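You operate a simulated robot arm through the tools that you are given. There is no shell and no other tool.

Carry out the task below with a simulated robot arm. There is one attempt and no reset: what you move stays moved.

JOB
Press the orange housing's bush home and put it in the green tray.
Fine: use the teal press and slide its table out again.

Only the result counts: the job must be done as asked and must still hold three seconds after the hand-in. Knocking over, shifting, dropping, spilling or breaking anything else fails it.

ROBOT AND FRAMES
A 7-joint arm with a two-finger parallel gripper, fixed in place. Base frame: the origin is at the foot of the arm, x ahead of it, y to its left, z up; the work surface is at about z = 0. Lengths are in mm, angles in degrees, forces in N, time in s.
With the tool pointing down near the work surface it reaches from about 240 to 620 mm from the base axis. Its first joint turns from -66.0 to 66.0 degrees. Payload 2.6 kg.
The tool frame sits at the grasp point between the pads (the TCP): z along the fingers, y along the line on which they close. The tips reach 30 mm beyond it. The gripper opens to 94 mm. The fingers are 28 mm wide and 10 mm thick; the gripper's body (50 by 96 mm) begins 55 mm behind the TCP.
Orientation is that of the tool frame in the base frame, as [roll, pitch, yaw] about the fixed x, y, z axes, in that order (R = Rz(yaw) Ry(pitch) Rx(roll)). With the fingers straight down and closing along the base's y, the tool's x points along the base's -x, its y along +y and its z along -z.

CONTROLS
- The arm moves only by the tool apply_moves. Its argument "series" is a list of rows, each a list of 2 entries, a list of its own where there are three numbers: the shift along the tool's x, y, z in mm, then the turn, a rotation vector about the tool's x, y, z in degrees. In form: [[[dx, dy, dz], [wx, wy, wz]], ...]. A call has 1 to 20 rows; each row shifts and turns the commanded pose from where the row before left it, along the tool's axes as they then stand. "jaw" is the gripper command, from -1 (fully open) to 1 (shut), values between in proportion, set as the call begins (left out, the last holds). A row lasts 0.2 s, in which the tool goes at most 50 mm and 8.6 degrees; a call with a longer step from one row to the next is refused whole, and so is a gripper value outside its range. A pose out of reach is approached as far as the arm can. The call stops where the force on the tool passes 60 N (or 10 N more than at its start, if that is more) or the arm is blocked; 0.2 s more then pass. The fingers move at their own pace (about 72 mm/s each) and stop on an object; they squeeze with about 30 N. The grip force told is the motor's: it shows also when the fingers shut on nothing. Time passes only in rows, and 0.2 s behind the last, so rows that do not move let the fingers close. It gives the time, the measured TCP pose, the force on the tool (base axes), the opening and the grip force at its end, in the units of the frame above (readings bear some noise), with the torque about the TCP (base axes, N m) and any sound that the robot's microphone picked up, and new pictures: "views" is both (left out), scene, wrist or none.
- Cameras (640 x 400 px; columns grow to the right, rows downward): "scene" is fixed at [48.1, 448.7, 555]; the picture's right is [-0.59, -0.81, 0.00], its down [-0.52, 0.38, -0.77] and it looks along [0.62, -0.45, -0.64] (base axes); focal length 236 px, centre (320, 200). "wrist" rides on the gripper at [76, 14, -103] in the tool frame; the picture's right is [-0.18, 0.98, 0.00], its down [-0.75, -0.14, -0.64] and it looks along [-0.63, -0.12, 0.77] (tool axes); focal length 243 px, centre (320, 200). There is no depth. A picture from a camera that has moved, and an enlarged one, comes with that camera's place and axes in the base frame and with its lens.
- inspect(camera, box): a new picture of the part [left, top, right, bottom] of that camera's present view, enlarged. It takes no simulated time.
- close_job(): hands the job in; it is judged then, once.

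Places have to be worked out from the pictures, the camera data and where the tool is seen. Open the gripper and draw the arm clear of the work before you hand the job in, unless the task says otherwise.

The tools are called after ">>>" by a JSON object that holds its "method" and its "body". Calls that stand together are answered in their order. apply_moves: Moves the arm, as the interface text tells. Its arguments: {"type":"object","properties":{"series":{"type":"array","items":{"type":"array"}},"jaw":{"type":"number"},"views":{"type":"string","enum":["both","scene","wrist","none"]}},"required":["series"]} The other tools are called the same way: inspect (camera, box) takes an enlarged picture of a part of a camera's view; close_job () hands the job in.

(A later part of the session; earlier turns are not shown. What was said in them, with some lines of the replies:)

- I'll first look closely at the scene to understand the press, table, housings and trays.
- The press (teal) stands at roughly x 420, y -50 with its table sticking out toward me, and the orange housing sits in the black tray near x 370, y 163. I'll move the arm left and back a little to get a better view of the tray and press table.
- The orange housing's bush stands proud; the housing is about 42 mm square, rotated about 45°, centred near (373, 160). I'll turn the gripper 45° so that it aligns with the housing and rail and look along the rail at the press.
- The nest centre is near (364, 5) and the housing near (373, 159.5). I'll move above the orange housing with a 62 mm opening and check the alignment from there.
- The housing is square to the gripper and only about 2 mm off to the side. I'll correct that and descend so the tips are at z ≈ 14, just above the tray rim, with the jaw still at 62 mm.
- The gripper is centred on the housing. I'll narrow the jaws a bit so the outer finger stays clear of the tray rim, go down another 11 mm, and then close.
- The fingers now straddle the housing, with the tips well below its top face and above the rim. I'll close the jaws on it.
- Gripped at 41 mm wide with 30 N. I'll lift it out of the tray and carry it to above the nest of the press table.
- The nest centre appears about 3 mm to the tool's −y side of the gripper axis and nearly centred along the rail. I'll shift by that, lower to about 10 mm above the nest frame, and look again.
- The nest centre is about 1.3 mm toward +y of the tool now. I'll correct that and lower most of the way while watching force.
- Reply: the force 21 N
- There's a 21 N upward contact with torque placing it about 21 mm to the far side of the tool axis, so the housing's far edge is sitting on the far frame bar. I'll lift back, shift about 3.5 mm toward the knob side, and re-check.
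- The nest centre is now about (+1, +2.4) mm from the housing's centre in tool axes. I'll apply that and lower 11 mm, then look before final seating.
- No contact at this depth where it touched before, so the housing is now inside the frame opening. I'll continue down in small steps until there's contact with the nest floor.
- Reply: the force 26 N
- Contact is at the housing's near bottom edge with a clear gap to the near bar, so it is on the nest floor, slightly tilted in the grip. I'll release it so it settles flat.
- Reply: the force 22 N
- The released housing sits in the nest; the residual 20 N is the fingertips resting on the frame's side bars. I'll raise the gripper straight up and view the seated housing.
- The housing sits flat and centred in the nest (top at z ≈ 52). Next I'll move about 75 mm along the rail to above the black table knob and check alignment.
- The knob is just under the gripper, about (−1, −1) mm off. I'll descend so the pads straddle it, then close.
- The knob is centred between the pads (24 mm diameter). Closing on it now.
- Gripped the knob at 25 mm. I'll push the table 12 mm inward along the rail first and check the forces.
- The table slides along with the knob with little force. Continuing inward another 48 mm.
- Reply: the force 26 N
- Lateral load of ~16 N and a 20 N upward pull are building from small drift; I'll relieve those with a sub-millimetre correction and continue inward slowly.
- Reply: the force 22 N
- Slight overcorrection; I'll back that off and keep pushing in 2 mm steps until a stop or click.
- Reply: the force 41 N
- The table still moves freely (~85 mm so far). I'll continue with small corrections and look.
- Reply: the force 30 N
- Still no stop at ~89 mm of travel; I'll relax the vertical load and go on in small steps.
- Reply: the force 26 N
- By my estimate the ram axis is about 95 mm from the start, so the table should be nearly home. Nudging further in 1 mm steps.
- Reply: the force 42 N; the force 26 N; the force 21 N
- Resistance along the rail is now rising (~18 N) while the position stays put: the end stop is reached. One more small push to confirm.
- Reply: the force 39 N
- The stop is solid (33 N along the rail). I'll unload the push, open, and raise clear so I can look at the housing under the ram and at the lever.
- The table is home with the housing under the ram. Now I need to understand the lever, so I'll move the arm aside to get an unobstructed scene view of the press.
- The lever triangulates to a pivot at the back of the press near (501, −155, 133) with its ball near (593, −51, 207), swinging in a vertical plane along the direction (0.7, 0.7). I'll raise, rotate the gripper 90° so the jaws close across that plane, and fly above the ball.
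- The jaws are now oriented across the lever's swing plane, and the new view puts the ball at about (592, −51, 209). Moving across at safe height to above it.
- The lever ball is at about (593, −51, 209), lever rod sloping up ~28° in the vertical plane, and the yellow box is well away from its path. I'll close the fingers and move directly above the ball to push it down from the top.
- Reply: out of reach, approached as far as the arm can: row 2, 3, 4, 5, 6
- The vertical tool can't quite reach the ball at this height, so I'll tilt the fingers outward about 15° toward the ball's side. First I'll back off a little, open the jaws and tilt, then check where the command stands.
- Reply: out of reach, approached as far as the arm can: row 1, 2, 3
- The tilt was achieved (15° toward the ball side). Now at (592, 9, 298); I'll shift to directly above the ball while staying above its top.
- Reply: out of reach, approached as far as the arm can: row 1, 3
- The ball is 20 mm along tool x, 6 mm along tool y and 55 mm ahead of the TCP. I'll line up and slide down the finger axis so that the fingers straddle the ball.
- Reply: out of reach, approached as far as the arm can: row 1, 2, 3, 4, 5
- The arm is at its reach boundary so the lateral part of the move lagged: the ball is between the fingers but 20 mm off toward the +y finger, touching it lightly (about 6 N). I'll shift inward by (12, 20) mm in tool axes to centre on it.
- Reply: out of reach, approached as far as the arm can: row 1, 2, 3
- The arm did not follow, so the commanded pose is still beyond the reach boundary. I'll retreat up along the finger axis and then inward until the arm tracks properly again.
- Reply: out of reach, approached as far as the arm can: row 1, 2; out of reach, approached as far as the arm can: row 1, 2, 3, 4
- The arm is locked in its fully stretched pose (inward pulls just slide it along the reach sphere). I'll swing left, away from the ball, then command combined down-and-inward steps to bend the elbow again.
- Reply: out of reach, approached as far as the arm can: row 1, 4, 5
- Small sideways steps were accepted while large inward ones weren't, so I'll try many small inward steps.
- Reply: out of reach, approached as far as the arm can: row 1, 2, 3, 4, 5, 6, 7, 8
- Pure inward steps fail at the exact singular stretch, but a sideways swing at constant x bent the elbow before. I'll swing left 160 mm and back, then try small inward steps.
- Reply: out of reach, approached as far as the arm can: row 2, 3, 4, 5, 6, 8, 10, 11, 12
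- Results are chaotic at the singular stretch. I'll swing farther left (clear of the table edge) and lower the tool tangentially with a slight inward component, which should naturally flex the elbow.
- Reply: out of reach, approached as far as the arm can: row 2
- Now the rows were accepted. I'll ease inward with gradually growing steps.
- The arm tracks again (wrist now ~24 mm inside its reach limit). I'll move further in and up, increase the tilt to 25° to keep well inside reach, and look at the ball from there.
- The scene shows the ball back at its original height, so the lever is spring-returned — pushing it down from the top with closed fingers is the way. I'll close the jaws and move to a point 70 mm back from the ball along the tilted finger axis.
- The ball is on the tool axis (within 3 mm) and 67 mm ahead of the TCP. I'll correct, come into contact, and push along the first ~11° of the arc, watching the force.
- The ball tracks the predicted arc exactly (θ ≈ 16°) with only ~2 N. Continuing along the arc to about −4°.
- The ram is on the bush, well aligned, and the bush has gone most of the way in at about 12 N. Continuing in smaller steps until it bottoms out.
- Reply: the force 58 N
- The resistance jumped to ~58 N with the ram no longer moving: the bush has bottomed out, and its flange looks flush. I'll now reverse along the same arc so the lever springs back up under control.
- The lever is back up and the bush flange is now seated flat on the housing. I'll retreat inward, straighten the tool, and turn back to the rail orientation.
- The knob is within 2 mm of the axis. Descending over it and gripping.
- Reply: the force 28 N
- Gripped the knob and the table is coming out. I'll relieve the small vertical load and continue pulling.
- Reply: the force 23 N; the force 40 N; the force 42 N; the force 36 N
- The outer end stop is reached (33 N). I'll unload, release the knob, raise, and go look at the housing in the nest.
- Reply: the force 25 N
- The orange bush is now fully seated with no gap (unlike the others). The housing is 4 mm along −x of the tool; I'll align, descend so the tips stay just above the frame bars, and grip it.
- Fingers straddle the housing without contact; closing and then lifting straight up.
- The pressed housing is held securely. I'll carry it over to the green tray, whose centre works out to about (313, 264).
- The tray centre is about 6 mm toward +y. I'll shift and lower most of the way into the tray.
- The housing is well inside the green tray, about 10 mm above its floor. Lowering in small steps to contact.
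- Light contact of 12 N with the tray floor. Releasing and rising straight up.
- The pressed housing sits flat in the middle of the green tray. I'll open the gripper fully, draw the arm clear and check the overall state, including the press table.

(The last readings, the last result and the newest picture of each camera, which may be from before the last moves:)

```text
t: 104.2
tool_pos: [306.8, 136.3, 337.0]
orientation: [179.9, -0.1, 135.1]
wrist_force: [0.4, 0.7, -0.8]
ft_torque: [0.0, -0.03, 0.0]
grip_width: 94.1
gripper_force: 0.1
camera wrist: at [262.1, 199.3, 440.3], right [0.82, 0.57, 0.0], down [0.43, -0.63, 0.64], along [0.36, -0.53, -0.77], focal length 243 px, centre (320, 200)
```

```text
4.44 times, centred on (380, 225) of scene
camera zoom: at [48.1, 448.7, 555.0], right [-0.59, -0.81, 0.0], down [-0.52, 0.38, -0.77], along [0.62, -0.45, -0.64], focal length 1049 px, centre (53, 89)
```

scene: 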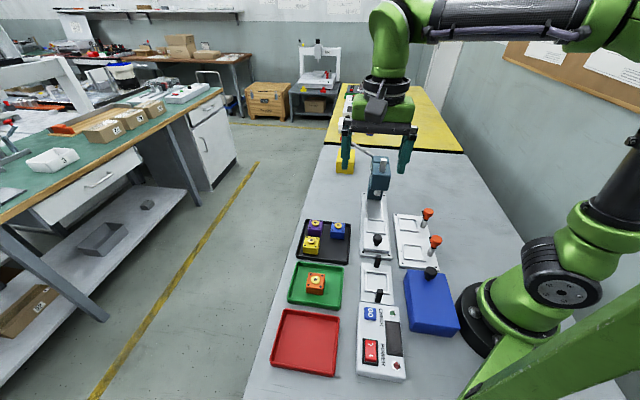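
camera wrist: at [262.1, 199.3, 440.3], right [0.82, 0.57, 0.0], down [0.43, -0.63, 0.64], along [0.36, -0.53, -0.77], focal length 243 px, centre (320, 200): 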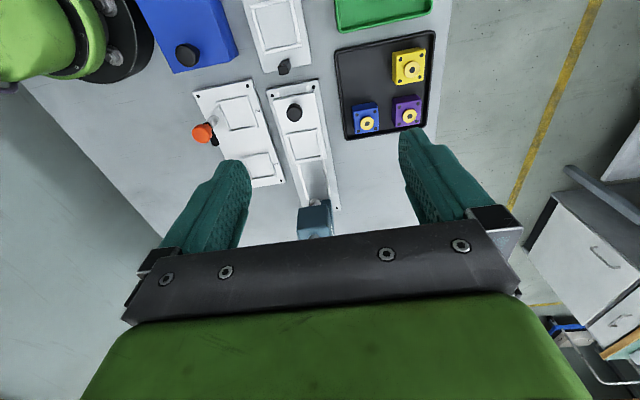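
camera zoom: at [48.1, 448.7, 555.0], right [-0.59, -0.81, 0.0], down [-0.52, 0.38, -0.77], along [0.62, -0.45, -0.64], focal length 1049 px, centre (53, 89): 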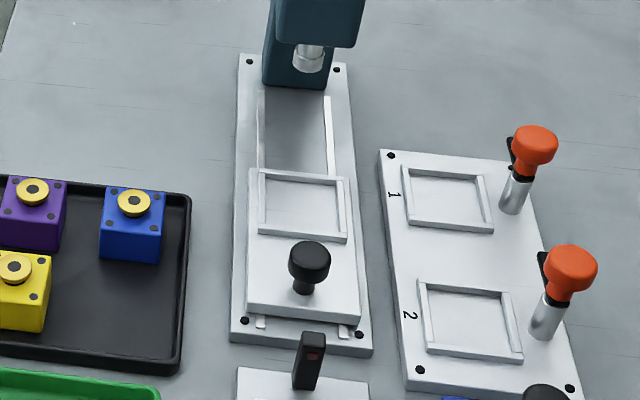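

Everything is in place: the pressed orange housing is in the green tray, the press table is fully out, the lever is up, nothing else has moved, and the arm is clear with the gripper open. Handing in.

>>> {"method": "close_job", "body": {}}

```text
The job is handed in.
```

I pressed the orange housing's bush home in the teal press and put the housing in the green tray. I then slid the press table back out to its end stop. The job is handed in; I haven't seen the verdict.

- **Pressing:** the ram came to a hard stop at about 58 N on the lever. The bush flange now sits flat on the housing, with no gap showing in the camera views. The lever sprang back up on its own.
- **Final state:** the housing lies flat near the middle of the green tray. The other three housings and the fixtures look undisturbed in the last scene view. The gripper is open and the arm is clear.
- **Seating in the nest:** on the first try the housing caught on the far bar of the nest, so I lifted it, shifted it and seated it again before pressing.
- **At the lever:** the arm stuck at full stretch while I was reaching for the lever, and one finger nudged the ball about 8 mm down. It sprang back before the actual press.

I did not run the housing through the checker station, since the job didn't ask for it.
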